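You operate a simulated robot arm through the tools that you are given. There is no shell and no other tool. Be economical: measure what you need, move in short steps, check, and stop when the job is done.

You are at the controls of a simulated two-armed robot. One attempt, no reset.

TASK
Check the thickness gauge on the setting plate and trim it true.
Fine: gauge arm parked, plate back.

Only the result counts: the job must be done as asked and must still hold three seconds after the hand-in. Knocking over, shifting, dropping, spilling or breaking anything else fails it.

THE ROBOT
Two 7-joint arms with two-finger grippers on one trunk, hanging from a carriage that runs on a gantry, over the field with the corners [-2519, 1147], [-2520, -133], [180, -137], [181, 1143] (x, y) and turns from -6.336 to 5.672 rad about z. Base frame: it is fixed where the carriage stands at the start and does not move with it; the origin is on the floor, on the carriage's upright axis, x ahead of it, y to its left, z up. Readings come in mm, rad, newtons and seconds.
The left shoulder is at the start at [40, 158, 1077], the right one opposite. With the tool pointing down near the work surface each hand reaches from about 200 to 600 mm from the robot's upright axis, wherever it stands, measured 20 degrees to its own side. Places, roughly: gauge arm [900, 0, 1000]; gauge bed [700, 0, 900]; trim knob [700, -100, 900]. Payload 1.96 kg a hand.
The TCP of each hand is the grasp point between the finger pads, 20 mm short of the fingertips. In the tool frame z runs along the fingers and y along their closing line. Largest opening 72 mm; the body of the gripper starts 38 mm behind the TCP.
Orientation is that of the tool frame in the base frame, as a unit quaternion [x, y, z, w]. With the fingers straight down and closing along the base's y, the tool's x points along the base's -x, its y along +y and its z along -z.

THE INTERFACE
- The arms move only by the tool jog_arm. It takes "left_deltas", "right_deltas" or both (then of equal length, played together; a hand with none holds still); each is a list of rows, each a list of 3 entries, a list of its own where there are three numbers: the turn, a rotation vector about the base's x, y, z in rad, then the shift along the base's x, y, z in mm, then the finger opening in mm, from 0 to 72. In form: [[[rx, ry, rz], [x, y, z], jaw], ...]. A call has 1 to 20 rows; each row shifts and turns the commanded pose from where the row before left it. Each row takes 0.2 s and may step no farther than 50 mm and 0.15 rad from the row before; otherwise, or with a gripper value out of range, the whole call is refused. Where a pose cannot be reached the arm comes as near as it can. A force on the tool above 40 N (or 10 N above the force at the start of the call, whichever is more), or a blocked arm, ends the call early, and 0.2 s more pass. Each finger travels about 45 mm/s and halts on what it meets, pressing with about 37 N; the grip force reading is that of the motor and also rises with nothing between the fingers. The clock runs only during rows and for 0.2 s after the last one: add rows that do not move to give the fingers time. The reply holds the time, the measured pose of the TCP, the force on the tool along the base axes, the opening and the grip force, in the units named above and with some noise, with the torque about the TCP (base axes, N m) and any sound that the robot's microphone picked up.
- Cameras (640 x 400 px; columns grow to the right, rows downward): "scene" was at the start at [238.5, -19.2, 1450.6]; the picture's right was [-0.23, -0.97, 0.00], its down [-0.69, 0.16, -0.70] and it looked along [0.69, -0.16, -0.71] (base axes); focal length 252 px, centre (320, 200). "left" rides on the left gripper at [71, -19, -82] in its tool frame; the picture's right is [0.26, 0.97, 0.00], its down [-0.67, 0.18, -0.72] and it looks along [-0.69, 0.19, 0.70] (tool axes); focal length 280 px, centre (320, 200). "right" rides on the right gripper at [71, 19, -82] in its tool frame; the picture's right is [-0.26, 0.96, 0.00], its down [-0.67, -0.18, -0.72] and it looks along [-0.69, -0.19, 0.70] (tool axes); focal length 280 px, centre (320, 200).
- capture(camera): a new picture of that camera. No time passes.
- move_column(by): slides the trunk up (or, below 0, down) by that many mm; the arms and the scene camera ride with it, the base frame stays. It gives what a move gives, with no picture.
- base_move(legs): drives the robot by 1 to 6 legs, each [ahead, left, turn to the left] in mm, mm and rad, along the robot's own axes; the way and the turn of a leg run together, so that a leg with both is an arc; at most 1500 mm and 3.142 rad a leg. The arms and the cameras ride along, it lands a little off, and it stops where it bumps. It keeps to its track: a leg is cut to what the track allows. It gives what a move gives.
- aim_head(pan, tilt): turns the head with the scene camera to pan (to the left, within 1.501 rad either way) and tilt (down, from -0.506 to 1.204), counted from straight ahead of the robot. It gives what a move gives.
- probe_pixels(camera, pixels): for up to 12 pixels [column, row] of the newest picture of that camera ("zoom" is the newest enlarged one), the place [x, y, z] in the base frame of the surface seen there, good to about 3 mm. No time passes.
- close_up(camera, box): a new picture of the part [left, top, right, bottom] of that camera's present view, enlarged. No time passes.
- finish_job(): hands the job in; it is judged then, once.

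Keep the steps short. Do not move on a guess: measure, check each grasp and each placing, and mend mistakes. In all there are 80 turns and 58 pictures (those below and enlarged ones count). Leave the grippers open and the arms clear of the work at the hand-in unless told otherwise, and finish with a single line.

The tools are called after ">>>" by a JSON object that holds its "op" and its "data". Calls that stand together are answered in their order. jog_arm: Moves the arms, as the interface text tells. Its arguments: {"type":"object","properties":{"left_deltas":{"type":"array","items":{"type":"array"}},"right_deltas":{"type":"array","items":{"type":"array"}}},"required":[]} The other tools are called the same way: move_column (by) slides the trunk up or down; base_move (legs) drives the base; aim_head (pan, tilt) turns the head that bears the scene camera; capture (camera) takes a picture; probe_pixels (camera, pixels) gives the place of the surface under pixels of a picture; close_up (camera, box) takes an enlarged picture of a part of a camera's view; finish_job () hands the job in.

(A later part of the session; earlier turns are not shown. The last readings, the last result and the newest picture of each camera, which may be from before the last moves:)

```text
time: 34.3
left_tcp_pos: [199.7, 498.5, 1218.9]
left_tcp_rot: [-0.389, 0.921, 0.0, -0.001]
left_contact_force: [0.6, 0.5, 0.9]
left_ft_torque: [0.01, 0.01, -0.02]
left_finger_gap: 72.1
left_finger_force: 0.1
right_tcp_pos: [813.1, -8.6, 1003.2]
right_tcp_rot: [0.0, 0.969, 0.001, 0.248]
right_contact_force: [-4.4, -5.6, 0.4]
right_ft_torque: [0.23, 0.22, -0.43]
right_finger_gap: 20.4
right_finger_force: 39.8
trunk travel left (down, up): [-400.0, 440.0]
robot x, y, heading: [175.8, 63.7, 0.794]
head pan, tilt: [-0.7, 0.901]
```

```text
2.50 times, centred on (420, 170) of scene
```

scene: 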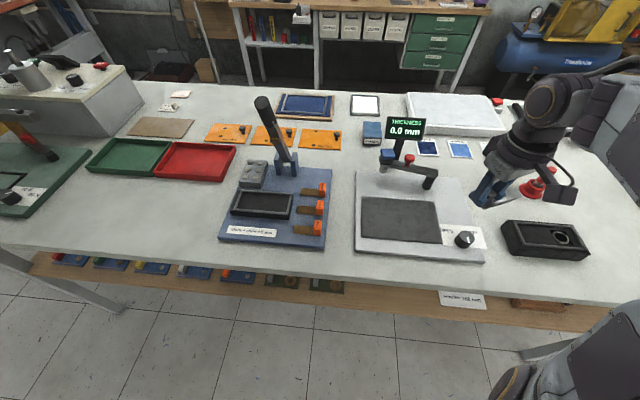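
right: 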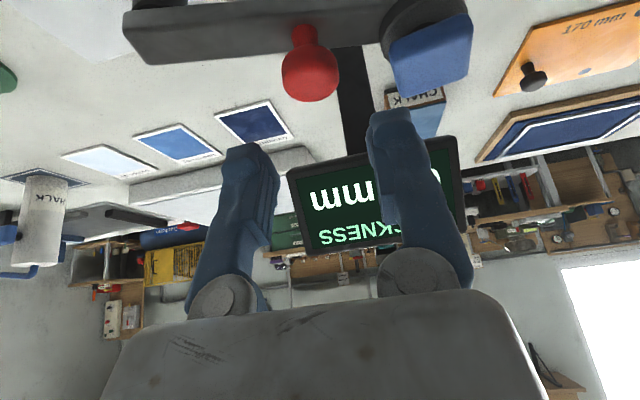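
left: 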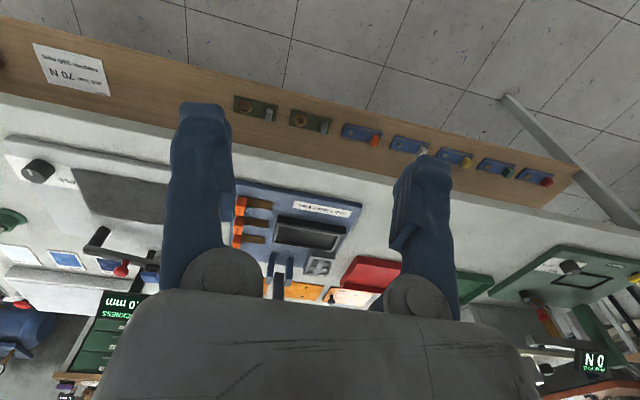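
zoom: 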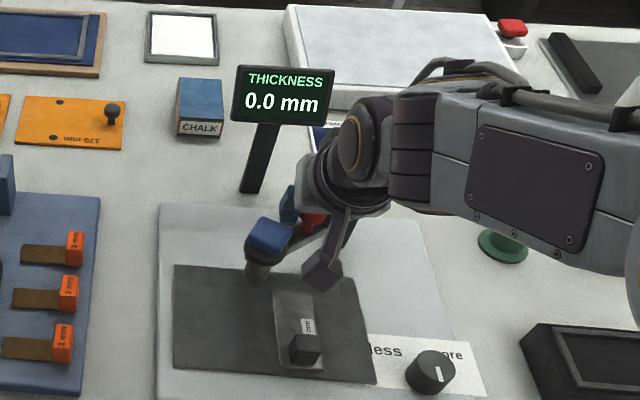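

Continuing the swing toward the plate, with a slight downward ease.

>>> {"op": "jog_arm", "data": {"right_deltas": [[[0, 0, 0], [-4.76, -3.65, -0.2], 5], [[0, 0, 0], [-4.42, -4.05, -0.2], 5], [[0, 0, 0], [-4.05, -4.42, -0.2], 5], [[0, 0, 0], [-3.65, -4.76, -0.2], 5], [[0, 0, 0], [0, 0, 0], 5]]}}

>>> {"op": "close_up", "data": {"camera": "scene", "box": [345, 90, 495, 250]}}

```text
time: 35.5
left_tcp_pos: [201.0, 500.7, 1218.0]
left_tcp_rot: [-0.39, 0.921, 0.001, 0.001]
left_contact_force: [0.3, -1.1, 0.6]
left_ft_torque: [0.04, -0.04, -0.02]
left_finger_gap: 71.8
left_finger_force: 0.0
right_tcp_pos: [797.6, -22.2, 1002.3]
right_tcp_rot: [0.0, 0.969, 0.001, 0.248]
right_contact_force: [10.6, 3.7, -10.9]
right_ft_torque: [0.03, 0.0, 0.55]
right_finger_gap: 20.4
right_finger_force: 40.5
trunk travel left (down, up): [-400.0, 440.0]
robot x, y, heading: [177.4, 63.5, 0.802]
head pan, tilt: [-0.7, 0.901]
```

```text
2.50 times, centred on (420, 170) of scene
```

zoom: 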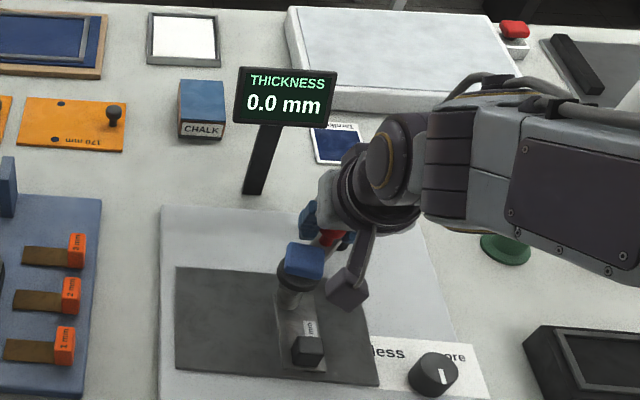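

>>> {"op": "probe_pixels", "data": {"camera": "zoom", "pixels": [[305, 255], [300, 268], [288, 300], [310, 325], [280, 330], [322, 365], [290, 365], [318, 310]]}}

>>> {"op": "jog_arm", "data": {"right_deltas": [[[0, 0, 0], [-3.22, -5.06, -0.3], 5], [[0, 0, 0], [-1.6, -2.9, 0], 5], [[0, 0, 0], [0, 0, 0], 5]]}}

>>> {"op": "close_up", "data": {"camera": "scene", "box": [345, 90, 495, 250]}}

```text
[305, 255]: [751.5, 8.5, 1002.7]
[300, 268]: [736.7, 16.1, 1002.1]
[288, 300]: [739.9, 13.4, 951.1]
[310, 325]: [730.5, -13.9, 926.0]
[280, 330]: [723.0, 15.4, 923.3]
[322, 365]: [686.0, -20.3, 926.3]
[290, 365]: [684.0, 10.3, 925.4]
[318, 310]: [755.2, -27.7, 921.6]
```

```text
time: 36.3
left_tcp_pos: [201.3, 501.4, 1219.3]
left_tcp_rot: [-0.39, 0.921, 0.001, 0.0]
left_contact_force: [0.1, 0.3, 0.6]
left_ft_torque: [-0.04, 0.02, -0.01]
left_finger_gap: 72.1
left_finger_force: 0.0
right_tcp_pos: [794.0, -30.7, 1001.2]
right_tcp_rot: [0.001, 0.969, 0.0, 0.249]
right_contact_force: [1.1, 7.6, 3.0]
right_ft_torque: [-0.08, -0.1, 0.47]
right_finger_gap: 20.2
right_finger_force: 40.1
trunk travel left (down, up): [-400.0, 440.0]
robot x, y, heading: [176.5, 65.6, 0.802]
head pan, tilt: [-0.7, 0.901]
```

```text
2.50 times, centred on (420, 170) of scene
```

zoom: 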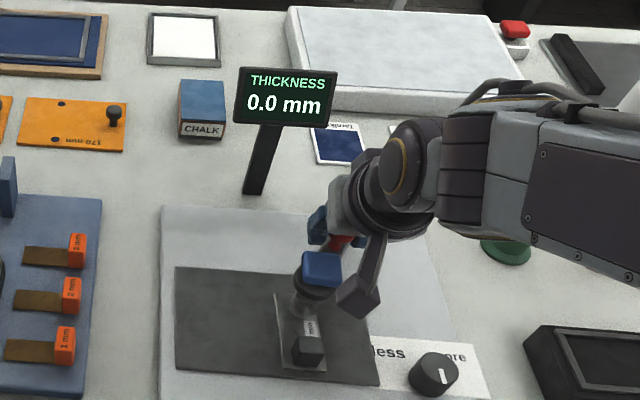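

The foot is above the middle of the plate and the display still shows 0.0, so the blue cap probably needs pressing down. I'll let go of the red grip and rise.

>>> {"op": "jog_arm", "data": {"right_deltas": [[[0, 0, 0], [0, 0, 0], 20], [[0, 0, 0], [0, 0, 0], 40], [[0, 0, 0], [0, 0, 0], 40], [[0, 0, 0], [0, 0, 20], 40], [[0, 0, 0], [0, 0, 35], 40], [[0, 0, 0], [-5, -25, 20], 20], [[0, 0, 0], [0, -25, 0], 0], [[0, 0, 0], [0, 0, 0], 0]]}}

>>> {"op": "close_up", "data": {"camera": "scene", "box": [345, 90, 495, 250]}}

>>> {"op": "capture", "data": {"camera": "right"}}

```text
time: 38.1
left_tcp_pos: [201.2, 498.9, 1218.7]
left_tcp_rot: [-0.39, 0.921, 0.0, 0.0]
left_contact_force: [-1.0, 0.4, 0.4]
left_ft_torque: [0.03, 0.0, 0.0]
left_finger_gap: 72.1
left_finger_force: 0.1
right_tcp_pos: [789.3, -80.5, 1076.5]
right_tcp_rot: [0.0, 0.969, 0.0, 0.248]
right_contact_force: [-0.7, 0.8, -0.4]
right_ft_torque: [0.05, -0.02, 0.01]
right_finger_gap: 0.0
right_finger_force: 22.9
trunk travel left (down, up): [-400.0, 440.0]
robot x, y, heading: [175.7, 63.0, 0.799]
head pan, tilt: [-0.7, 0.901]
```

```text
2.50 times, centred on (420, 170) of scene
```

zoom: 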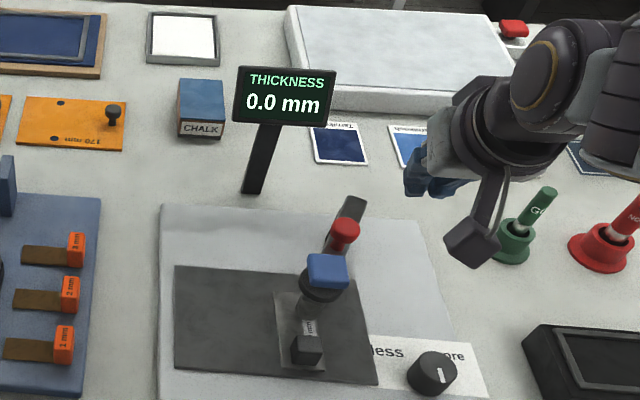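

```text
23 pictures are left
```

right: 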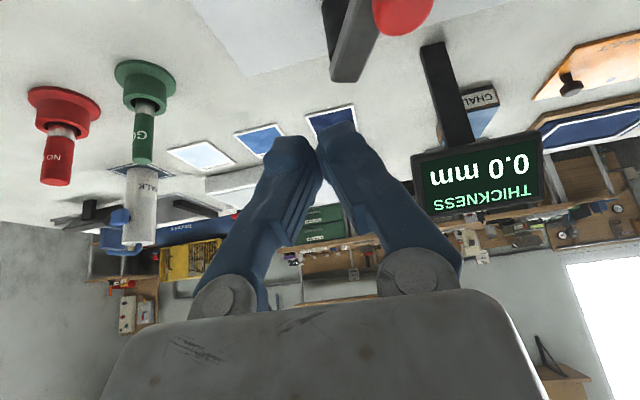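

>>> {"op": "probe_pixels", "data": {"camera": "zoom", "pixels": [[327, 265], [310, 262], [345, 262], [327, 282], [320, 292], [343, 228], [350, 205], [325, 320], [310, 300], [285, 300], [305, 318], [305, 340]]}}

```text
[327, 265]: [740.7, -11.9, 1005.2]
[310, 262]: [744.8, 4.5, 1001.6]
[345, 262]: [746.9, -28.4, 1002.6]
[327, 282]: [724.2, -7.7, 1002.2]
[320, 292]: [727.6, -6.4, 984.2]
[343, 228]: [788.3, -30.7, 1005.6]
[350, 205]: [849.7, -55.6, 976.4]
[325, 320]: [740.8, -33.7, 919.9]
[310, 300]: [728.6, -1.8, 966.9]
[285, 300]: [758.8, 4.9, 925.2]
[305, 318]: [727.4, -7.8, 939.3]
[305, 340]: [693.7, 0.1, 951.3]
```

The blue cap is centred at about (743,-11) with its top at z 1003. The foot sits over the clear part of the plate. I'll bring the tool upright with closed fingers just above the cap.

>>> {"op": "jog_arm", "data": {"right_deltas": [[[0, 0.125, 0], [-11.5, 17.5, 0], 0], [[0, 0.125, 0], [-11.5, 17.5, 0], 0], [[0, 0.125, 0], [-11.5, 17.5, 0], 0], [[0, 0.125, 0], [-11.5, 17, 0], 0], [[0, 0, 0], [0, 0, -25], 0], [[0, 0, 0], [0, 0, -20], 0], [[0, 0, 0], [0, 0, 0], 0]]}}

>>> {"op": "close_up", "data": {"camera": "scene", "box": [345, 90, 495, 250]}}

```text
time: 39.7
left_tcp_pos: [200.9, 499.3, 1218.4]
left_tcp_rot: [-0.39, 0.921, 0.0, 0.0]
left_contact_force: [0.0, 0.9, 0.6]
left_ft_torque: [0.01, 0.0, 0.03]
left_finger_gap: 71.9
left_finger_force: 0.1
right_tcp_pos: [741.9, -10.9, 1031.1]
right_tcp_rot: [-0.001, 1.0, 0.0, -0.001]
right_contact_force: [0.0, 0.0, -0.4]
right_ft_torque: [-0.02, 0.04, 0.01]
right_finger_gap: 0.2
right_finger_force: 29.6
trunk travel left (down, up): [-400.0, 440.0]
robot x, y, heading: [178.5, 64.0, 0.803]
head pan, tilt: [-0.7, 0.901]
```

```text
2.50 times, centred on (420, 170) of scene
```

zoom: 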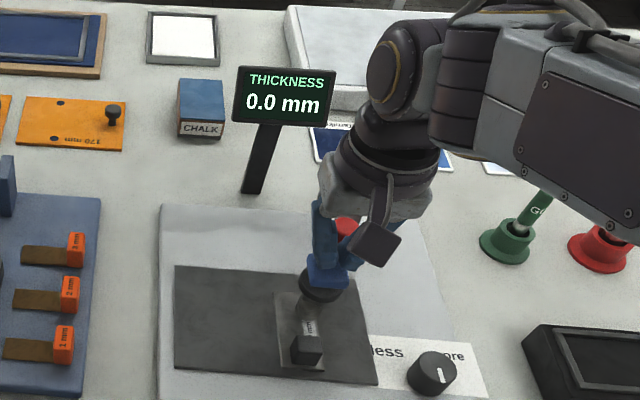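

I'm aligned above the cap. I'll press down in 3 mm steps and watch the force.

>>> {"op": "jog_arm", "data": {"right_deltas": [[[0, 0, 0], [0, 0, -4], 0], [[0, 0, 0], [0, 0, -3], 0], [[0, 0, 0], [0, 0, -3], 0], [[0, 0, 0], [0, 0, -3], 0], [[0, 0, 0], [0, 0, -3], 0], [[0, 0, 0], [0, 0, 0], 0]]}}

>>> {"op": "close_up", "data": {"camera": "scene", "box": [345, 90, 495, 250]}}

```text
time: 41.1
left_tcp_pos: [200.2, 499.9, 1218.3]
left_tcp_rot: [-0.39, 0.921, -0.001, 0.0]
left_contact_force: [0.0, -0.1, 0.5]
left_ft_torque: [-0.01, -0.03, 0.0]
left_finger_gap: 71.9
left_finger_force: 0.0
right_tcp_pos: [741.8, -12.5, 1016.1]
right_tcp_rot: [0.0, 1.0, 0.0, -0.001]
right_contact_force: [-0.5, 0.5, 2.0]
right_ft_torque: [0.03, -0.01, -0.02]
right_finger_gap: 6.0
right_finger_force: 30.1
trunk travel left (down, up): [-400.0, 440.0]
robot x, y, heading: [173.5, 67.2, 0.798]
head pan, tilt: [-0.7, 0.901]
heard: click
```

```text
2.50 times, centred on (420, 170) of scene
```

zoom: 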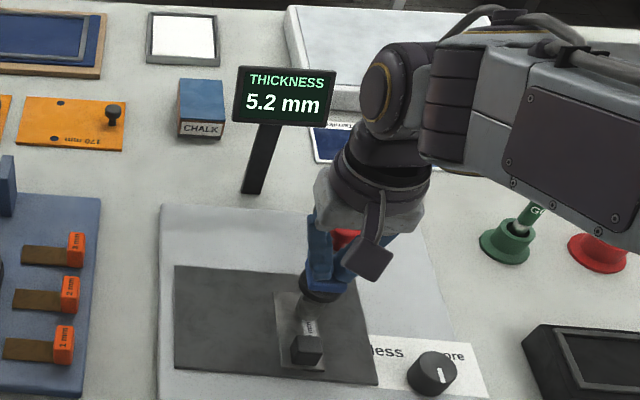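

I heard a click and the display reads 5.2 mm on the 5.0 mm plate, so it reads 0.2 too much. I'll rise off the cap and move above the trim knob, then check whether the reading holds.

>>> {"op": "jog_arm", "data": {"right_deltas": [[[0, 0, 0], [0, 0, 10], 0], [[0, 0, 0], [0, 0, 25], 0], [[0, 0, 0], [0, 0, 25], 20], [[0, 0, 0], [-22, -35, 0], 50], [[0, 0, 0], [-23, -37, 0], 50], [[0, 0, 0], [-22, -36, -20], 50], [[0, 0, 0], [0, 0, 0], 50]]}}

>>> {"op": "capture", "data": {"camera": "right"}}

>>> {"op": "close_up", "data": {"camera": "scene", "box": [345, 90, 495, 250]}}

```text
time: 42.7
left_tcp_pos: [200.6, 499.0, 1218.1]
left_tcp_rot: [-0.389, 0.921, 0.0, 0.0]
left_contact_force: [-0.1, -0.3, -1.2]
left_ft_torque: [-0.01, 0.01, -0.03]
left_finger_gap: 72.1
left_finger_force: 0.0
right_tcp_pos: [674.7, -118.9, 1056.2]
right_tcp_rot: [0.0, 1.0, 0.0, 0.001]
right_contact_force: [-0.7, 0.2, 0.3]
right_ft_torque: [-0.03, 0.0, 0.02]
right_finger_gap: 50.3
right_finger_force: 0.2
trunk travel left (down, up): [-400.0, 440.0]
robot x, y, heading: [174.5, 63.8, 0.799]
head pan, tilt: [-0.7, 0.901]
```

```text
20 pictures are left
```

right: 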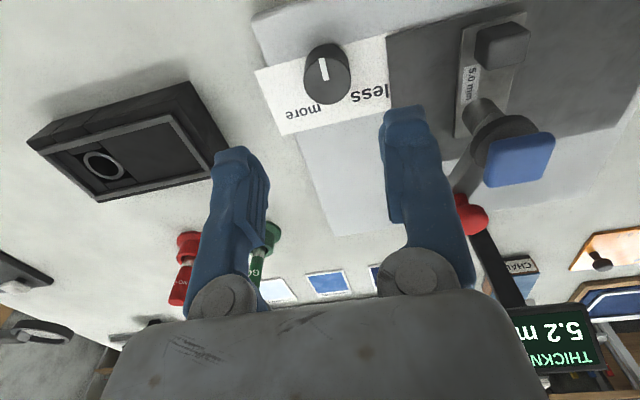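

```text
2.50 times, centred on (420, 170) of scene
```

zoom: 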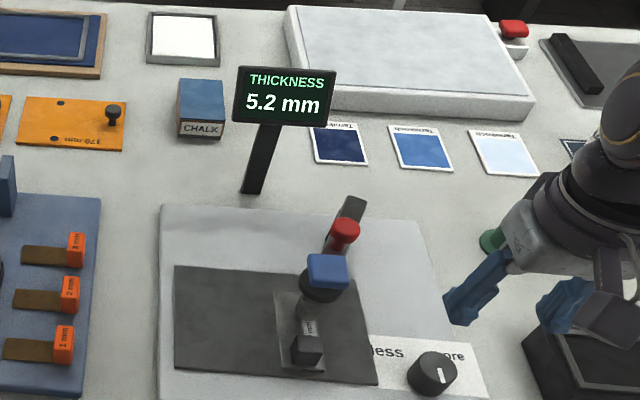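

The reading holds at 5.2. I'll measure the knob with the right camera.

>>> {"op": "probe_pixels", "data": {"camera": "right", "pixels": [[326, 57], [322, 78], [310, 55], [340, 60], [325, 47], [325, 68], [330, 100], [306, 85], [348, 80], [327, 95]]}}

```text
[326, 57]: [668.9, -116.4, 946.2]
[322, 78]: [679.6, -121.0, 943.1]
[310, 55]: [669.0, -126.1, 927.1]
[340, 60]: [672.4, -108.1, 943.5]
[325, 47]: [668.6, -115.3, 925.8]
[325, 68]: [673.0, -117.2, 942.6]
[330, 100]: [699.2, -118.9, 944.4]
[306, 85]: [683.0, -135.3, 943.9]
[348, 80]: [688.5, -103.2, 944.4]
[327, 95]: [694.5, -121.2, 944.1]
```

The knob is centred at about (683,-119), 31 mm across, with its top at z 944. Its pointer faces the robot. I'll lower onto it and close.

>>> {"op": "jog_arm", "data": {"right_deltas": [[[0, 0, 0], [8.5, 0, -40], 56], [[0, 0, 0], [0, 0, -40], 56], [[0, 0, 0], [0, 0, -25], 56], [[0, 0, 0], [0, 0, -9], 56], [[0, 0, 0], [0, 0, 0], 40], [[0, 0, 0], [0, 0, 0], 25], [[0, 0, 0], [0, 0, 0], 25], [[0, 0, 0], [0, 0, 0], 25]]}}

```text
time: 44.5
left_tcp_pos: [200.2, 502.8, 1219.0]
left_tcp_rot: [-0.39, 0.921, 0.001, 0.001]
left_contact_force: [-0.1, 0.1, -0.2]
left_ft_torque: [-0.03, -0.01, 0.03]
left_finger_gap: 72.0
left_finger_force: 0.0
right_tcp_pos: [683.1, -118.6, 941.8]
right_tcp_rot: [0.0, 1.0, 0.001, 0.001]
right_contact_force: [-3.8, 16.5, 2.9]
right_ft_torque: [0.23, 0.01, 0.05]
right_finger_gap: 35.6
right_finger_force: 7.7
trunk travel left (down, up): [-400.0, 440.0]
robot x, y, heading: [174.9, 61.6, 0.803]
head pan, tilt: [-0.7, 0.901]
```

One finger touched first, so I'll shift 2 mm to +y and finish closing.

>>> {"op": "jog_arm", "data": {"right_deltas": [[[0, 0, 0], [0, 1, 0], 38], [[0, 0, 0], [0, 1, 0], 38], [[0, 0, 0], [0, 0, 0], 25], [[0, 0, 0], [0, 0, 0], 25], [[0, 0, 0], [0, 0, 0], 25], [[0, 0, 0], [0, 0, 0], 25]]}}

```text
time: 45.9
left_tcp_pos: [200.2, 502.2, 1219.2]
left_tcp_rot: [-0.39, 0.921, 0.001, -0.001]
left_contact_force: [-0.1, -0.3, -0.7]
left_ft_torque: [-0.04, -0.04, -0.01]
left_finger_gap: 72.0
left_finger_force: 0.1
right_tcp_pos: [682.8, -118.0, 941.5]
right_tcp_rot: [0.0, 1.0, 0.0, 0.0]
right_contact_force: [1.4, 8.4, -4.7]
right_ft_torque: [0.11, -0.02, 0.01]
right_finger_gap: 31.6
right_finger_force: 39.7
trunk travel left (down, up): [-400.0, 440.0]
robot x, y, heading: [177.1, 63.3, 0.805]
head pan, tilt: [-0.7, 0.901]
```

The knob is gripped at 31.6 mm. I'll make a small trial turn of 0.15 rad counter-clockwise and read the display.

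>>> {"op": "jog_arm", "data": {"right_deltas": [[[0, 0, 0.075], [0, 0, 0], 25], [[0, 0, 0.075], [0, 0, 0], 25], [[0, 0, 0], [0, 0, 0], 25]]}}

>>> {"op": "close_up", "data": {"camera": "scene", "box": [345, 90, 495, 250]}}

```text
time: 46.7
left_tcp_pos: [202.0, 500.3, 1219.2]
left_tcp_rot: [-0.389, 0.921, 0.001, 0.0]
left_contact_force: [0.5, -0.1, -0.4]
left_ft_torque: [-0.01, 0.02, 0.01]
left_finger_gap: 72.0
left_finger_force: 0.1
right_tcp_pos: [682.6, -117.3, 940.7]
right_tcp_rot: [-0.075, 0.997, 0.001, 0.0]
right_contact_force: [-0.7, 5.3, -1.9]
right_ft_torque: [0.09, 0.23, -0.04]
right_finger_gap: 31.6
right_finger_force: 40.0
trunk travel left (down, up): [-400.0, 440.0]
robot x, y, heading: [179.1, 61.8, 0.795]
head pan, tilt: [-0.7, 0.901]
```

```text
2.50 times, centred on (420, 170) of scene
```

zoom: 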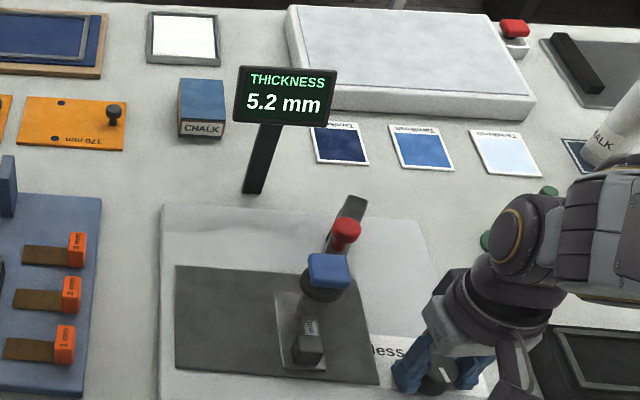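

There's no change yet. I'll turn 0.3 rad further the same way and look.

>>> {"op": "jog_arm", "data": {"right_deltas": [[[0, 0, 0.1], [0, 0, 0], 25], [[0, 0, 0.1], [0, 0, 0], 25], [[0, 0, 0.1], [0, 0, 0], 25], [[0, 0, 0], [0, 0, 0], 25]]}}

>>> {"op": "close_up", "data": {"camera": "scene", "box": [345, 90, 495, 250]}}

```text
time: 47.7
left_tcp_pos: [200.1, 499.3, 1219.0]
left_tcp_rot: [-0.389, 0.921, 0.0, 0.0]
left_contact_force: [0.2, -0.5, -0.4]
left_ft_torque: [0.01, 0.0, 0.01]
left_finger_gap: 72.1
left_finger_force: 0.2
right_tcp_pos: [683.6, -117.7, 940.6]
right_tcp_rot: [-0.223, 0.975, 0.001, 0.0]
right_contact_force: [5.8, -1.4, -15.0]
right_ft_torque: [-0.07, -0.15, -0.02]
right_finger_gap: 31.9
right_finger_force: 39.9
trunk travel left (down, up): [-400.0, 440.0]
robot x, y, heading: [174.3, 64.1, 0.8]
head pan, tilt: [-0.7, 0.901]
```

```text
2.50 times, centred on (420, 170) of scene
```

zoom: 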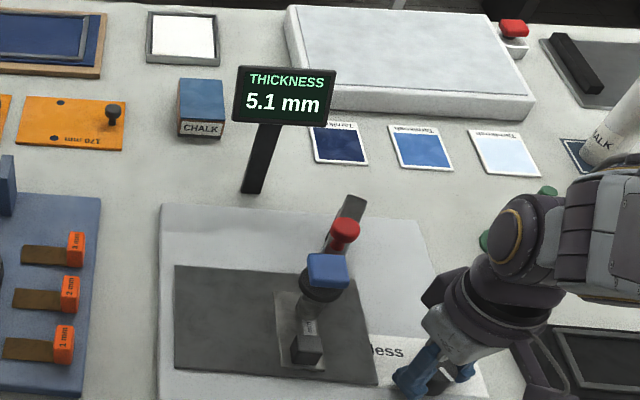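

The reading updates live and counter-clockwise means less: it is now 5.1 at a total of 0.45 rad. I'll turn 0.25 further.

>>> {"op": "jog_arm", "data": {"right_deltas": [[[0, 0, 0.125], [0, 0, 0], 25], [[0, 0, 0.125], [0, 0, 0], 25], [[0, 0, 0], [0, 0, 0], 25]]}}

>>> {"op": "close_up", "data": {"camera": "scene", "box": [345, 90, 495, 250]}}

```text
time: 48.5
left_tcp_pos: [200.5, 499.9, 1218.1]
left_tcp_rot: [-0.39, 0.921, 0.0, 0.0]
left_contact_force: [-0.2, 0.1, 0.3]
left_ft_torque: [-0.02, -0.01, 0.0]
left_finger_gap: 71.8
left_finger_force: 0.0
right_tcp_pos: [683.2, -118.8, 940.9]
right_tcp_rot: [-0.343, 0.939, 0.0, 0.0]
right_contact_force: [13.5, -7.4, -33.4]
right_ft_torque: [0.04, -0.2, -0.01]
right_finger_gap: 31.8
right_finger_force: 39.7
trunk travel left (down, up): [-400.0, 440.0]
robot x, y, heading: [174.2, 63.6, 0.801]
head pan, tilt: [-0.7, 0.901]
```

```text
2.50 times, centred on (420, 170) of scene
```

zoom: 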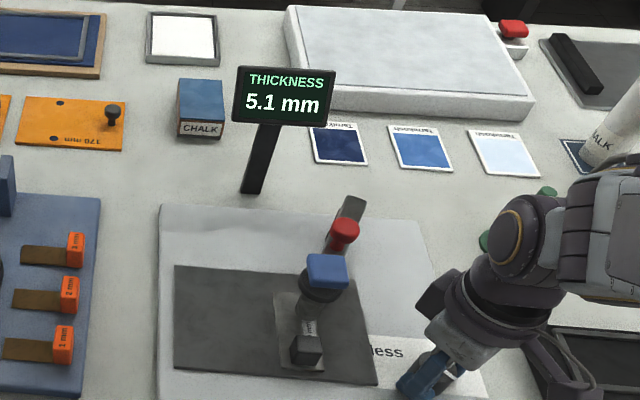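

It's still 5.1 at 0.70 rad. I'll ease down 0.8 mm to relieve the vertical pull and turn 0.2 further.

>>> {"op": "jog_arm", "data": {"right_deltas": [[[0, 0, 0], [0, 0, -0.8], 25], [[0, 0, 0.1], [0, 0, -0.3], 25], [[0, 0, 0.1], [0, 0, 0], 25], [[0, 0, 0], [0, 0, 0], 25]]}}

>>> {"op": "close_up", "data": {"camera": "scene", "box": [345, 90, 495, 250]}}

```text
time: 49.5
left_tcp_pos: [200.5, 498.9, 1219.0]
left_tcp_rot: [-0.389, 0.921, 0.0, 0.0]
left_contact_force: [-0.3, -0.1, -0.1]
left_ft_torque: [-0.04, 0.02, -0.04]
left_finger_gap: 72.1
left_finger_force: 0.0
right_tcp_pos: [685.2, -117.8, 940.6]
right_tcp_rot: [-0.435, 0.901, 0.0, 0.001]
right_contact_force: [-5.5, -1.0, 17.0]
right_ft_torque: [0.02, 0.09, 0.02]
right_finger_gap: 31.8
right_finger_force: 40.0
trunk travel left (down, up): [-400.0, 440.0]
robot x, y, heading: [175.7, 65.5, 0.803]
head pan, tilt: [-0.7, 0.901]
```

```text
2.50 times, centred on (420, 170) of scene
```

zoom: 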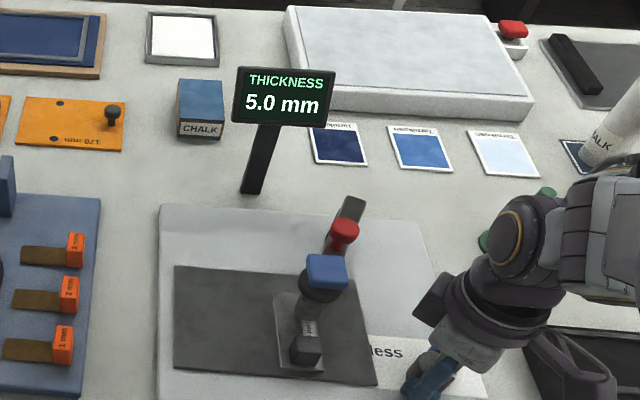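

It reads 5.0 at 0.90 rad. The steps suggest the middle of the 5.0 band is near 1.03 rad, so I'll turn 0.13 more and check.

>>> {"op": "jog_arm", "data": {"right_deltas": [[[0, 0, 0.065], [0, 0, 0.3], 25], [[0, 0, 0.065], [0, 0, 0], 25], [[0, 0, 0], [0, 0, 0], 25]]}}

>>> {"op": "close_up", "data": {"camera": "scene", "box": [345, 90, 495, 250]}}

```text
time: 50.3
left_tcp_pos: [202.1, 499.3, 1218.8]
left_tcp_rot: [-0.39, 0.921, -0.001, 0.0]
left_contact_force: [0.2, 0.1, 0.6]
left_ft_torque: [0.03, 0.01, -0.02]
left_finger_gap: 72.1
left_finger_force: 0.0
right_tcp_pos: [682.4, -120.2, 941.3]
right_tcp_rot: [-0.493, 0.87, -0.001, 0.0]
right_contact_force: [-4.6, -2.1, 20.0]
right_ft_torque: [0.11, -0.12, -0.01]
right_finger_gap: 31.8
right_finger_force: 40.1
trunk travel left (down, up): [-400.0, 440.0]
robot x, y, heading: [175.2, 63.8, 0.801]
head pan, tilt: [-0.7, 0.901]
```

```text
2.50 times, centred on (420, 170) of scene
```

zoom: 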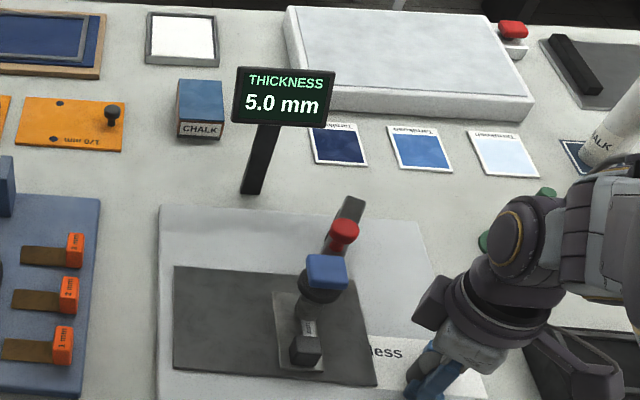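

It still reads 5.0, near the middle of the band. I'll release the knob gently, lift, and set the tool for the red grip.

>>> {"op": "jog_arm", "data": {"right_deltas": [[[0, 0, 0], [0, 0, 0], 40], [[0, 0, 0], [0, 0, 0], 50], [[0, 0, 0], [0, 0, 0], 54], [[0, 0, 0], [0, 0, 20], 54], [[0, 0, 0], [0, 0, 50], 54], [[0, 0, 0], [0, 0, 50], 50], [[0, 0, -0.13], [0, 0, 0], 45], [[0, 0, -0.13], [0, 0, 0], 40], [[0, 0, -0.13], [0, 0, 0], 40], [[0, 0, -0.13], [0, 0, 0], 40], [[0, 0, -0.13], [0, 0, 0], 40], [[0, 0, -0.13], [0, 0, 0], 40], [[0, 0, -0.13], [0, 0, 0], 40], [[0, 0, -0.12], [0, 0, 0], 40], [[0, -0.125, 0], [27, 21, 0], 40], [[0, -0.125, 0], [27, 22, 0], 40], [[0, -0.125, 0], [27, 22, 0], 40], [[0, -0.125, 0], [26, 21, -10], 40], [[0, 0, 0], [0, 0, 0], 40]]}}

>>> {"op": "capture", "data": {"camera": "right"}}

>>> {"op": "close_up", "data": {"camera": "scene", "box": [345, 90, 495, 250]}}

```text
time: 54.3
left_tcp_pos: [200.6, 499.5, 1218.8]
left_tcp_rot: [-0.39, 0.921, 0.0, -0.001]
left_contact_force: [-0.5, -0.5, -0.3]
left_ft_torque: [0.0, 0.0, -0.06]
left_finger_gap: 71.9
left_finger_force: 0.1
right_tcp_pos: [791.6, -32.9, 1050.2]
right_tcp_rot: [0.001, 0.969, 0.001, 0.247]
right_contact_force: [-0.3, 0.2, -0.5]
right_ft_torque: [-0.01, -0.04, -0.02]
right_finger_gap: 40.1
right_finger_force: 0.1
trunk travel left (down, up): [-400.0, 440.0]
robot x, y, heading: [176.9, 64.4, 0.801]
head pan, tilt: [-0.7, 0.901]
```

```text
13 pictures are left
```

right: 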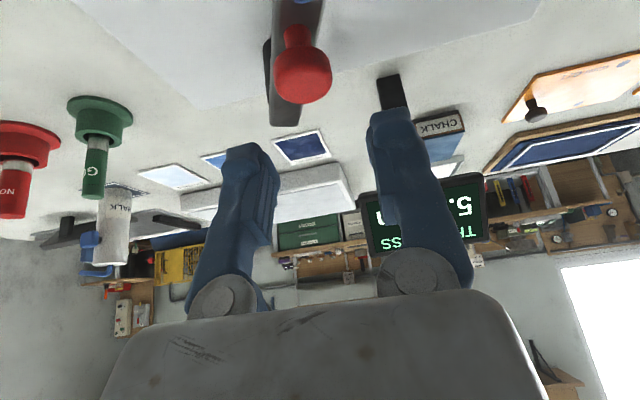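

```text
2.50 times, centred on (420, 170) of scene
```

zoom: 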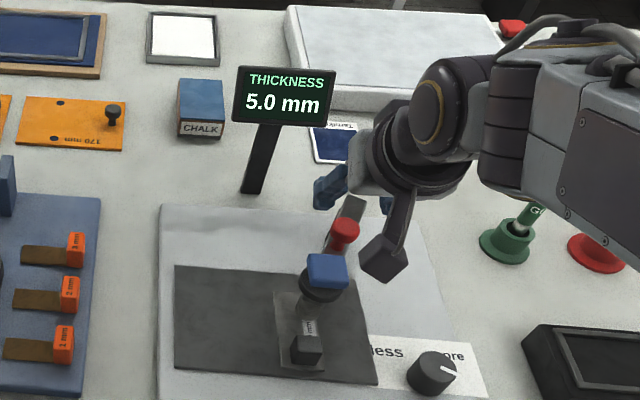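

The display stays at 5.0 after release. The red grip appears at (303,75), nearly the same place as before. I'll lower and grip it.

>>> {"op": "jog_arm", "data": {"right_deltas": [[[0, 0, 0], [1, -1.5, -25], 40], [[0, 0, 0], [1, 0, -23], 40], [[0, 0, 0], [0, 0, 0], 20], [[0, 0, 0], [0, 0, 0], 5], [[0, 0, 0], [0, 0, 0], 5], [[0, 0, 0], [0, 0, 0], 5]]}}

```text
time: 55.7
left_tcp_pos: [201.1, 500.1, 1218.8]
left_tcp_rot: [-0.39, 0.921, 0.0, 0.0]
left_contact_force: [0.5, -0.4, -0.9]
left_ft_torque: [0.0, -0.03, 0.0]
left_finger_gap: 71.9
left_finger_force: 0.1
right_tcp_pos: [791.7, -35.0, 999.9]
right_tcp_rot: [0.001, 0.969, -0.001, 0.247]
right_contact_force: [4.2, 0.4, -6.3]
right_ft_torque: [-0.02, -0.22, 0.03]
right_finger_gap: 19.8
right_finger_force: 39.8
trunk travel left (down, up): [-400.0, 440.0]
robot x, y, heading: [174.1, 59.9, 0.802]
head pan, tilt: [-0.7, 0.901]
```

The grip is held. I'll swing the arm back along the arc, first half.

>>> {"op": "jog_arm", "data": {"right_deltas": [[[0, 0, 0], [2.77, 5.32, 0], 5], [[0, 0, 0], [3.22, 5.06, 0], 5], [[0, 0, 0], [3.65, 4.76, 0], 5], [[0, 0, 0], [4.05, 4.42, 0], 5], [[0, 0, 0], [4.42, 4.05, 0], 5], [[0, 0, 0], [0, 0, 0], 5]]}}

```text
time: 57.1
left_tcp_pos: [200.5, 498.9, 1216.9]
left_tcp_rot: [-0.389, 0.921, 0.0, 0.0]
left_contact_force: [0.1, 0.6, -0.5]
left_ft_torque: [-0.03, 0.01, -0.01]
left_finger_gap: 72.1
left_finger_force: 0.1
right_tcp_pos: [807.7, -14.0, 1001.7]
right_tcp_rot: [0.0, 0.969, 0.0, 0.246]
right_contact_force: [4.7, -13.5, -23.7]
right_ft_torque: [-0.01, 0.17, -0.36]
right_finger_gap: 20.0
right_finger_force: 40.0
trunk travel left (down, up): [-400.0, 440.0]
robot x, y, heading: [175.3, 62.4, 0.802]
head pan, tilt: [-0.7, 0.901]
```

>>> {"op": "jog_arm", "data": {"right_deltas": [[[0, 0, 0], [-0.5, 1, -0.8], 5], [[0, 0, 0], [4.76, 3.65, -0.2], 5], [[0, 0, 0], [5.06, 3.22, -0.2], 5], [[0, 0, 0], [5.32, 2.77, -0.2], 5], [[0, 0, 0], [5.54, 2.3, -0.2], 5], [[0, 0, 0], [5.72, 1.8, -0.2], 5], [[0, 0, 0], [0, 0, 0], 5]]}}

```text
time: 58.7
left_tcp_pos: [200.0, 498.9, 1219.5]
left_tcp_rot: [-0.39, 0.921, 0.0, -0.001]
left_contact_force: [0.9, -0.2, 0.7]
left_ft_torque: [0.02, 0.0, -0.02]
left_finger_gap: 72.3
left_finger_force: 0.1
right_tcp_pos: [835.0, 2.5, 1000.8]
right_tcp_rot: [0.0, 0.969, 0.0, 0.248]
right_contact_force: [-4.6, -9.1, 1.1]
right_ft_torque: [0.01, 0.11, -0.37]
right_finger_gap: 19.5
right_finger_force: 40.1
trunk travel left (down, up): [-400.0, 440.0]
robot x, y, heading: [173.8, 65.6, 0.798]
head pan, tilt: [-0.7, 0.901]
```

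The forces are low. I'll finish the swing back to the parked angle.

>>> {"op": "jog_arm", "data": {"right_deltas": [[[0, 0, 0], [5.86, 1.3, 0], 5], [[0, 0, 0], [5.95, 0.78, 0], 5], [[0, 0, 0], [5.99, 0.26, 0], 5], [[0, 0, 0], [5.99, -0.26, 0], 5], [[0, 0, 0], [5.95, -0.78, 0], 5], [[0, 0, 0], [5, -1, 0], 5], [[0, 0, 0], [0, 0, 0], 5]]}}

>>> {"op": "close_up", "data": {"camera": "scene", "box": [345, 90, 495, 250]}}

```text
time: 60.3
left_tcp_pos: [199.0, 498.6, 1219.4]
left_tcp_rot: [-0.39, 0.921, -0.001, 0.0]
left_contact_force: [0.6, -0.3, -0.3]
left_ft_torque: [-0.02, -0.03, 0.0]
left_finger_gap: 72.2
left_finger_force: 0.0
right_tcp_pos: [868.7, 4.7, 999.1]
right_tcp_rot: [0.0, 0.969, 0.001, 0.246]
right_contact_force: [-5.0, -0.6, -2.0]
right_ft_torque: [0.04, 0.56, -0.3]
right_finger_gap: 18.6
right_finger_force: 40.0
trunk travel left (down, up): [-400.0, 440.0]
robot x, y, heading: [175.6, 60.8, 0.802]
head pan, tilt: [-0.7, 0.901]
```

```text
2.50 times, centred on (420, 170) of scene
```

zoom: 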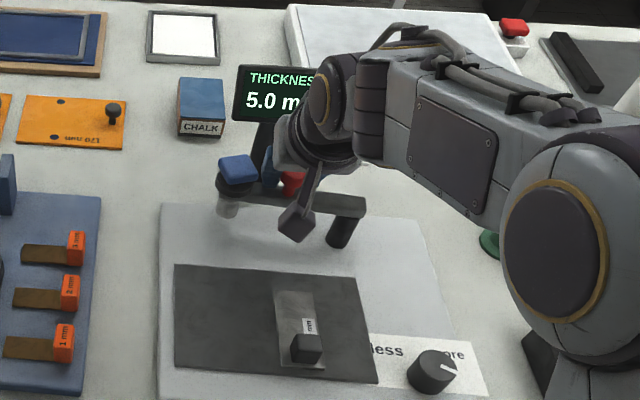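

The arm is a few mm short of where it was parked: the foot is at (228,207) against (229,199) before. I'll nudge it further.

>>> {"op": "jog_arm", "data": {"right_deltas": [[[0, 0, 0], [2.5, -0.6, 0], 5], [[0, 0, 0], [2.5, -0.7, 0], 5], [[0, 0, 0], [0, 0, 0], 5]]}}

>>> {"op": "close_up", "data": {"camera": "scene", "box": [345, 90, 495, 250]}}

```text
time: 61.1
left_tcp_pos: [198.8, 499.4, 1219.5]
left_tcp_rot: [-0.39, 0.921, 0.001, 0.0]
left_contact_force: [0.7, 0.5, -0.1]
left_ft_torque: [0.01, 0.04, 0.0]
left_finger_gap: 72.1
left_finger_force: 0.1
right_tcp_pos: [873.6, 4.4, 998.4]
right_tcp_rot: [-0.001, 0.969, 0.001, 0.247]
right_contact_force: [-4.9, 5.3, -7.0]
right_ft_torque: [0.0, 0.24, -0.35]
right_finger_gap: 18.6
right_finger_force: 40.2
trunk travel left (down, up): [-400.0, 440.0]
robot x, y, heading: [175.1, 62.5, 0.799]
head pan, tilt: [-0.7, 0.901]
```

```text
2.50 times, centred on (420, 170) of scene
```

zoom: 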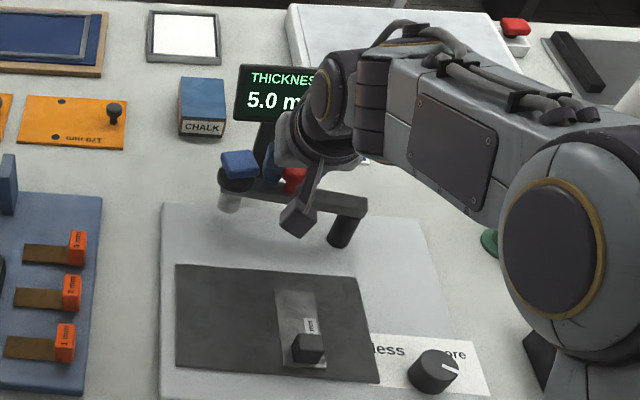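

The cap is at (240,163) against (240,160) before. One more 2 mm nudge, then release, rise and back off.

>>> {"op": "jog_arm", "data": {"right_deltas": [[[0, 0, 0], [2, -0.5, 0], 5], [[0, 0, 0], [0, 0, 0], 5], [[0, 0, 0], [0, 0, 0], 25], [[0, 0, 0], [0, 0, 0], 40], [[0, 0, 0], [0, 0, 0], 40], [[0, 0, 0], [0, 0, 25], 40], [[0, 0, 0], [0, 0, 30], 40], [[0, 0, 0], [-40, 0, 15], 40], [[0, 0, 0], [-45, 0, 0], 40], [[0, 0.125, 0], [-40, 0, 0], 40], [[0, 0.125, 0], [-30, 0, 0], 40], [[0, 0.125, 0], [-30, 0, 0], 40], [[0, 0.125, 0], [-20, 0, 0], 40], [[0, 0, 0], [0, 0, 0], 40]]}}

>>> {"op": "close_up", "data": {"camera": "scene", "box": [345, 90, 495, 250]}}

```text
time: 64.1
left_tcp_pos: [201.8, 499.4, 1218.5]
left_tcp_rot: [-0.39, 0.921, 0.001, 0.0]
left_contact_force: [-0.1, 0.1, 0.2]
left_ft_torque: [0.0, -0.02, 0.01]
left_finger_gap: 72.0
left_finger_force: 0.1
right_tcp_pos: [671.6, 3.3, 1070.4]
right_tcp_rot: [0.001, 1.0, -0.001, -0.001]
right_contact_force: [-0.1, -0.1, -0.6]
right_ft_torque: [-0.03, 0.01, -0.02]
right_finger_gap: 39.9
right_finger_force: 0.1
trunk travel left (down, up): [-400.0, 440.0]
robot x, y, heading: [173.7, 60.8, 0.802]
head pan, tilt: [-0.7, 0.901]
```

```text
2.50 times, centred on (420, 170) of scene
```

zoom: 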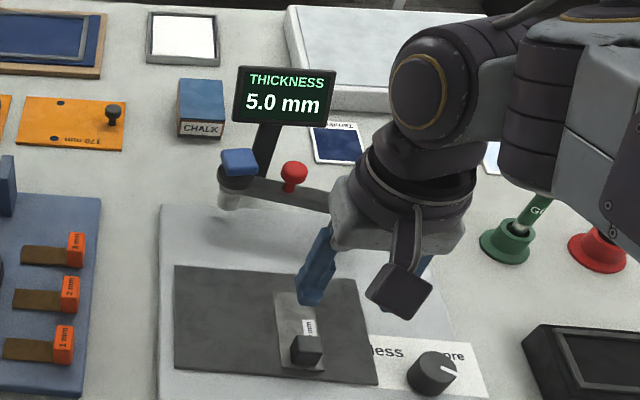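

The arm is parked again, with the foot at (228,200). The plate still has its grip at about (693,-4.5). I'll turn the tool back to closing along x and come down over it.

>>> {"op": "jog_arm", "data": {"right_deltas": [[[0, 0, 0.1428], [2, -0.7, 0], 45], [[0, 0, 0.1428], [2, -0.7, 0], 45], [[0, 0, 0.1428], [2, -0.7, 0], 45], [[0, 0, 0.1428], [2, -0.7, 0], 45], [[0, 0, 0.1428], [2, -0.7, 0], 45], [[0, 0, 0.1428], [2, -0.7, 0], 45], [[0, 0, 0.1428], [2, -0.7, 0], 45], [[0, 0, 0.1428], [2, -0.7, 0], 45], [[0, 0, 0.1428], [2, -0.7, 0], 45], [[0, 0, 0.1428], [2, -0.7, 0], 45], [[0, 0, 0.1428], [2, -0.8, 0], 45], [[0, 0, 0], [0, 0, -40], 45], [[0, 0, 0], [0, 0, 0], 45]]}}

>>> {"op": "capture", "data": {"camera": "right"}}

```text
time: 66.9
left_tcp_pos: [200.7, 499.1, 1217.7]
left_tcp_rot: [-0.39, 0.921, 0.0, 0.0]
left_contact_force: [0.9, 0.9, -0.4]
left_ft_torque: [0.01, -0.01, -0.01]
left_finger_gap: 72.0
left_finger_force: 0.0
right_tcp_pos: [694.7, -6.6, 1030.4]
right_tcp_rot: [0.707, -0.707, 0.001, 0.0]
right_contact_force: [0.1, 0.8, 0.2]
right_ft_torque: [0.0, 0.02, 0.0]
right_finger_gap: 45.0
right_finger_force: 0.0
trunk travel left (down, up): [-400.0, 440.0]
robot x, y, heading: [174.6, 68.0, 0.802]
head pan, tilt: [-0.7, 0.901]
```

```text
8 pictures are left
```

right: 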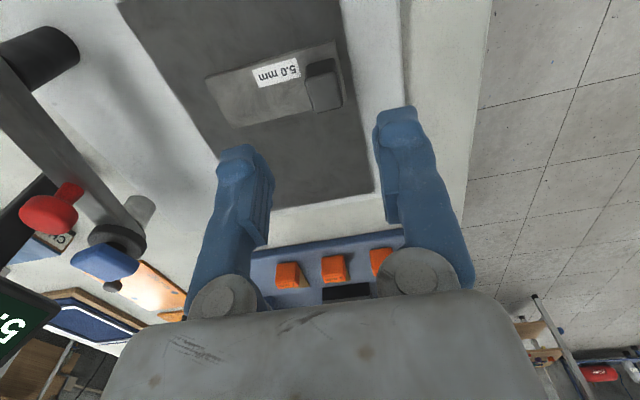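

The block shows at (324,92), as in the first grasp. I'll go down and close.

>>> {"op": "jog_arm", "data": {"right_deltas": [[[0, 0, 0], [-1, 2, -40], 45], [[0, 0, 0], [0, 0, -30], 45], [[0, 0, 0], [0, 0, -10.5], 45], [[0, 0, 0], [0, 0, 0], 30], [[0, 0, 0], [0, 0, 0], 10], [[0, 0, 0], [0, 0, 0], 10], [[0, 0, 0], [0, 0, 0], 10]]}}

```text
time: 68.5
left_tcp_pos: [200.2, 500.9, 1218.7]
left_tcp_rot: [-0.39, 0.921, 0.0, 0.0]
left_contact_force: [-0.1, -0.5, 0.9]
left_ft_torque: [-0.01, 0.01, -0.02]
left_finger_gap: 72.2
left_finger_force: 0.0
right_tcp_pos: [694.0, -2.6, 950.0]
right_tcp_rot: [-0.707, 0.708, 0.0, 0.0]
right_contact_force: [-0.3, -0.1, 0.0]
right_ft_torque: [0.0, 0.02, 0.0]
right_finger_gap: 18.7
right_finger_force: 36.9
trunk travel left (down, up): [-400.0, 440.0]
robot x, y, heading: [178.9, 63.3, 0.802]
head pan, tilt: [-0.7, 0.901]
```

The plate is gripped at 18.7 mm. I'll lift it and reverse the way in: turn back by 1.114 rad and return to about (682,-86,1101).

>>> {"op": "jog_arm", "data": {"right_deltas": [[[0, 0, 0], [0, 0, 15], 10], [[0, 0, 0], [0, 0, 45], 10], [[0, 0, 0], [0, 0, 45], 10], [[0, 0, 0], [0, 0, 45], 10], [[0, 0, -0.1238], [-1.3, -9.2, 0], 10], [[0, 0, -0.1238], [-1.3, -9.2, 0], 10], [[0, 0, -0.1238], [-1.3, -9.2, 0], 10], [[0, 0, -0.1238], [-1.3, -9.2, 0], 10], [[0, 0, -0.1238], [-1.3, -9.2, 0], 10], [[0, 0, -0.1238], [-1.3, -9.2, 0], 10], [[0, 0, -0.1238], [-1.3, -9.2, 0], 10], [[0, 0, -0.1238], [-1.3, -9.2, 0], 10], [[0, 0, -0.1238], [-1.3, -9.2, 0], 10], [[0, 0, 0], [0, 0, 0], 10]]}}

>>> {"op": "base_move", "data": {"legs": [[0, 0, -0.456], [-69, -171, 0]]}}

```text
time: 71.5
left_tcp_pos: [201.8, 499.3, 1218.9]
left_tcp_rot: [-0.39, 0.921, 0.001, 0.0]
left_contact_force: [0.3, 0.0, 0.3]
left_ft_torque: [-0.02, -0.01, 0.02]
left_finger_gap: 71.8
left_finger_force: 0.1
right_tcp_pos: [682.1, -86.4, 1100.3]
right_tcp_rot: [-0.225, 0.974, 0.0, 0.0]
right_contact_force: [0.4, -0.2, -1.2]
right_ft_torque: [0.02, -0.01, 0.0]
right_finger_gap: 19.0
right_finger_force: 37.1
trunk travel left (down, up): [-400.0, 440.0]
robot x, y, heading: [174.7, 64.9, 0.802]
head pan, tilt: [-0.7, 0.901]
```

```text
time: 74.4
left_tcp_pos: [381.1, 260.5, 1218.6]
left_tcp_rot: [-0.174, 0.985, 0.0, 0.001]
left_contact_force: [-0.3, 0.4, -0.3]
left_ft_torque: [-0.01, 0.01, -0.02]
left_finger_gap: 71.9
left_finger_force: 0.0
right_tcp_pos: [558.9, -476.8, 1100.5]
right_tcp_rot: [-0.002, 1.0, 0.0, 0.0]
right_contact_force: [0.0, -0.1, -1.8]
right_ft_torque: [0.0, 0.01, -0.02]
right_finger_gap: 19.0
right_finger_force: 36.5
trunk travel left (down, up): [-400.0, 440.0]
robot x, y, heading: [170.9, -119.2, 0.347]
head pan, tilt: [-0.7, 0.901]
```

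The hand is at (559,-477). I'll go out to (708,-480.5) and down to 960.

>>> {"op": "jog_arm", "data": {"right_deltas": [[[0, 0, 0], [40, -1, 0], 10], [[0, 0, 0], [40, -1, 0], 10], [[0, 0, 0], [40, -1, 0], 10], [[0, 0, 0], [29.2, -0.6, 0], 10], [[0, 0, -0.004], [0, 0, -45], 10], [[0, 0, 0], [0, 0, -45], 10], [[0, 0, 0], [0, 0, -45], 10], [[0, 0, 0], [0, 0, 0], 10], [[0, 0, 0], [0, 0, 0], 10]]}}

>>> {"op": "capture", "data": {"camera": "right"}}

```text
time: 76.4
left_tcp_pos: [380.7, 261.6, 1218.7]
left_tcp_rot: [-0.173, 0.985, 0.0, 0.0]
left_contact_force: [1.4, -0.7, -1.1]
left_ft_torque: [-0.03, 0.0, 0.0]
left_finger_gap: 71.8
left_finger_force: 0.1
right_tcp_pos: [705.5, -479.6, 964.6]
right_tcp_rot: [0.0, 1.0, 0.001, 0.0]
right_contact_force: [-0.5, -0.2, -1.3]
right_ft_torque: [0.01, 0.0, 0.03]
right_finger_gap: 18.7
right_finger_force: 36.6
trunk travel left (down, up): [-400.0, 440.0]
robot x, y, heading: [170.1, -121.9, 0.349]
head pan, tilt: [-0.7, 0.901]
```

```text
7 pictures are left
```

right: 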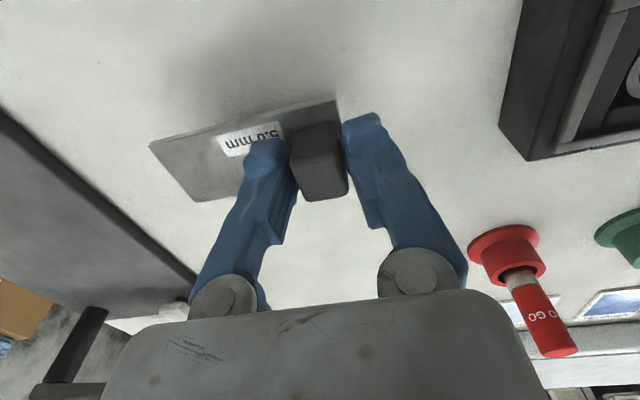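

The spot is free. I'll correct by x +2 and y -0.8, and lower to just above contact.

>>> {"op": "jog_arm", "data": {"right_deltas": [[[0, 0, 0], [2, -0.8, -20], 10], [[0, 0, 0], [0, 0, -11], 10], [[0, 0, 0], [0, 0, -2], 10], [[0, 0, 0], [0, 0, 0], 10]]}}

```text
time: 77.4
left_tcp_pos: [382.2, 261.8, 1218.2]
left_tcp_rot: [-0.174, 0.985, 0.0, -0.001]
left_contact_force: [0.5, 0.3, -0.8]
left_ft_torque: [0.03, 0.01, 0.02]
left_finger_gap: 72.0
left_finger_force: 0.2
right_tcp_pos: [709.5, -478.6, 931.6]
right_tcp_rot: [0.001, 1.0, 0.0, 0.0]
right_contact_force: [0.2, -1.1, -1.3]
right_ft_torque: [0.04, -0.01, 0.02]
right_finger_gap: 18.8
right_finger_force: 36.7
trunk travel left (down, up): [-400.0, 440.0]
robot x, y, heading: [170.7, -118.5, 0.349]
head pan, tilt: [-0.7, 0.901]
```

>>> {"op": "jog_arm", "data": {"right_deltas": [[[0, 0, 0], [-0.5, -1, -0.8], 10], [[0, 0, 0], [0, 0, -0.7], 10], [[0, 0, 0], [0, 0, 0], 10]]}}

```text
time: 78.2
left_tcp_pos: [380.1, 262.0, 1217.7]
left_tcp_rot: [-0.173, 0.985, 0.0, 0.0]
left_contact_force: [0.4, 0.7, 0.5]
left_ft_torque: [0.01, -0.02, 0.03]
left_finger_gap: 72.1
left_finger_force: 0.0
right_tcp_pos: [709.9, -480.5, 931.3]
right_tcp_rot: [0.0, 1.0, -0.001, 0.0]
right_contact_force: [0.2, 0.9, 0.9]
right_ft_torque: [-0.16, -0.03, 0.0]
right_finger_gap: 18.7
right_finger_force: 37.2
trunk travel left (down, up): [-400.0, 440.0]
robot x, y, heading: [169.7, -118.0, 0.353]
head pan, tilt: [-0.7, 0.901]
```

Contact is beginning, with torque -0.16. I'll go down another 0.7 mm.

>>> {"op": "jog_arm", "data": {"right_deltas": [[[0, 0, 0], [0, 0, -0.7], 10], [[0, 0, 0], [0, 0, 0], 10]]}}

```text
time: 78.8
left_tcp_pos: [382.4, 262.4, 1218.4]
left_tcp_rot: [-0.173, 0.985, 0.0, 0.0]
left_contact_force: [-1.1, 0.1, 0.2]
left_ft_torque: [0.01, -0.02, 0.03]
left_finger_gap: 71.5
left_finger_force: 0.0
right_tcp_pos: [709.9, -480.1, 930.5]
right_tcp_rot: [0.0, 1.0, 0.0, 0.0]
right_contact_force: [-4.6, 2.6, 10.4]
right_ft_torque: [0.03, 0.06, 0.0]
right_finger_gap: 18.7
right_finger_force: 36.7
trunk travel left (down, up): [-400.0, 440.0]
robot x, y, heading: [169.3, -121.9, 0.348]
head pan, tilt: [-0.7, 0.901]
```

The plate has landed, with 10 N up. I'll open, lift and check.

>>> {"op": "jog_arm", "data": {"right_deltas": [[[0, 0, 0], [0, 0, 0], 30], [[0, 0, 0], [0, 0, 0], 45], [[0, 0, 0], [0, 0, 0], 45], [[0, 0, 0], [0, 0, 15], 45], [[0, 0, 0], [0, 0, 45], 45], [[0, 0, 0], [0, 0, 45], 72], [[0, 0, 0], [-20, 0, 45], 72], [[0, 0, 0], [0, 0, 0], 72]]}}

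>>> {"op": "capture", "data": {"camera": "right"}}

```text
time: 80.6
left_tcp_pos: [381.7, 261.7, 1218.3]
left_tcp_rot: [-0.174, 0.985, 0.0, 0.0]
left_contact_force: [-0.7, 0.1, 0.2]
left_ft_torque: [0.02, 0.01, 0.0]
left_finger_gap: 72.2
left_finger_force: 0.1
right_tcp_pos: [689.4, -480.3, 1081.3]
right_tcp_rot: [0.0, 1.0, 0.0, 0.0]
right_contact_force: [0.5, 0.2, 1.3]
right_ft_torque: [-0.03, -0.02, 0.02]
right_finger_gap: 72.1
right_finger_force: 0.1
trunk travel left (down, up): [-400.0, 440.0]
robot x, y, heading: [172.1, -120.5, 0.346]
head pan, tilt: [-0.7, 0.901]
```

```text
6 pictures are left
```

right: 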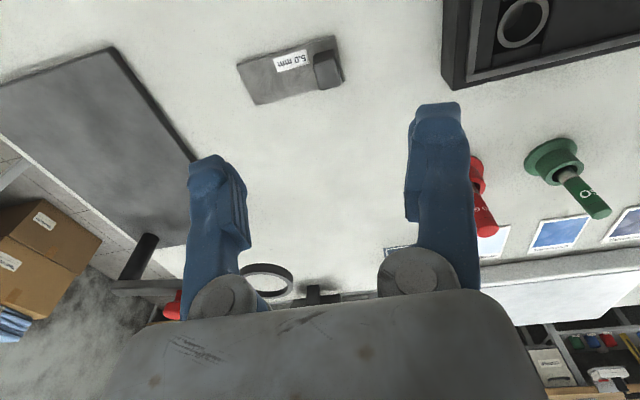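

>>> {"op": "probe_pixels", "data": {"camera": "right", "pixels": [[238, 67], [334, 38], [344, 78], [255, 102], [327, 70]]}}

>>> {"op": "close_up", "data": {"camera": "scene", "box": [100, 60, 420, 260]}}

```text
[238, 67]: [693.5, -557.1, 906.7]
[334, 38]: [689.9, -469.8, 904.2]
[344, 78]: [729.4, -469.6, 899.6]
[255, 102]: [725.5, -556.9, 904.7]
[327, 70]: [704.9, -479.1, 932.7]
```

```text
2.00 times, centred on (260, 160) of scene
```

zoom: 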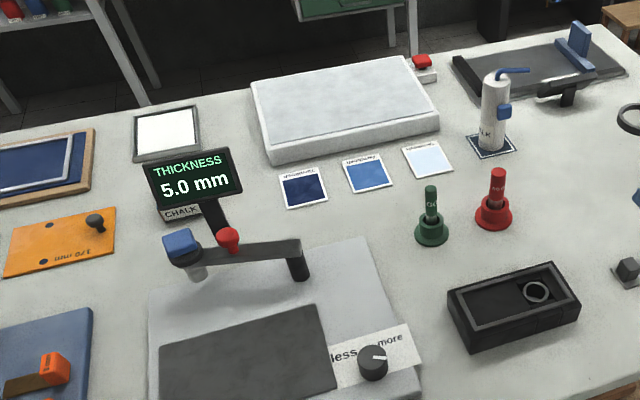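

The plate is back on its spot to within a few mm. I'll check the parked arm against its first measurements.

>>> {"op": "probe_pixels", "data": {"camera": "zoom", "pixels": [[228, 236], [182, 240], [195, 272], [290, 245]]}}

>>> {"op": "jog_arm", "data": {"right_deltas": [[[0, 0, 0], [-40, 0, 20], 72], [[0, 0, 0], [-40, 0, 20], 72], [[0, 0, 0], [-40, 0, 20], 72], [[0, 0, 0], [0, 0, 0], 72]]}}

```text
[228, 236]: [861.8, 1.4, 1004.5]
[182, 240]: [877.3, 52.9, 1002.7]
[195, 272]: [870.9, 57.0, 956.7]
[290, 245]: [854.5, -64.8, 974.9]
```

```text
time: 81.6
left_tcp_pos: [382.0, 261.7, 1218.0]
left_tcp_rot: [-0.174, 0.985, 0.0, 0.0]
left_contact_force: [0.1, 0.8, -0.3]
left_ft_torque: [0.01, 0.03, 0.02]
left_finger_gap: 71.9
left_finger_force: 0.0
right_tcp_pos: [569.5, -480.3, 1140.6]
right_tcp_rot: [0.0, 1.0, 0.0, 0.0]
right_contact_force: [-1.3, -0.6, 0.3]
right_ft_torque: [0.0, -0.01, -0.04]
right_finger_gap: 71.9
right_finger_force: 0.0
trunk travel left (down, up): [-400.0, 440.0]
robot x, y, heading: [169.4, -122.7, 0.347]
head pan, tilt: [-0.7, 0.901]
```

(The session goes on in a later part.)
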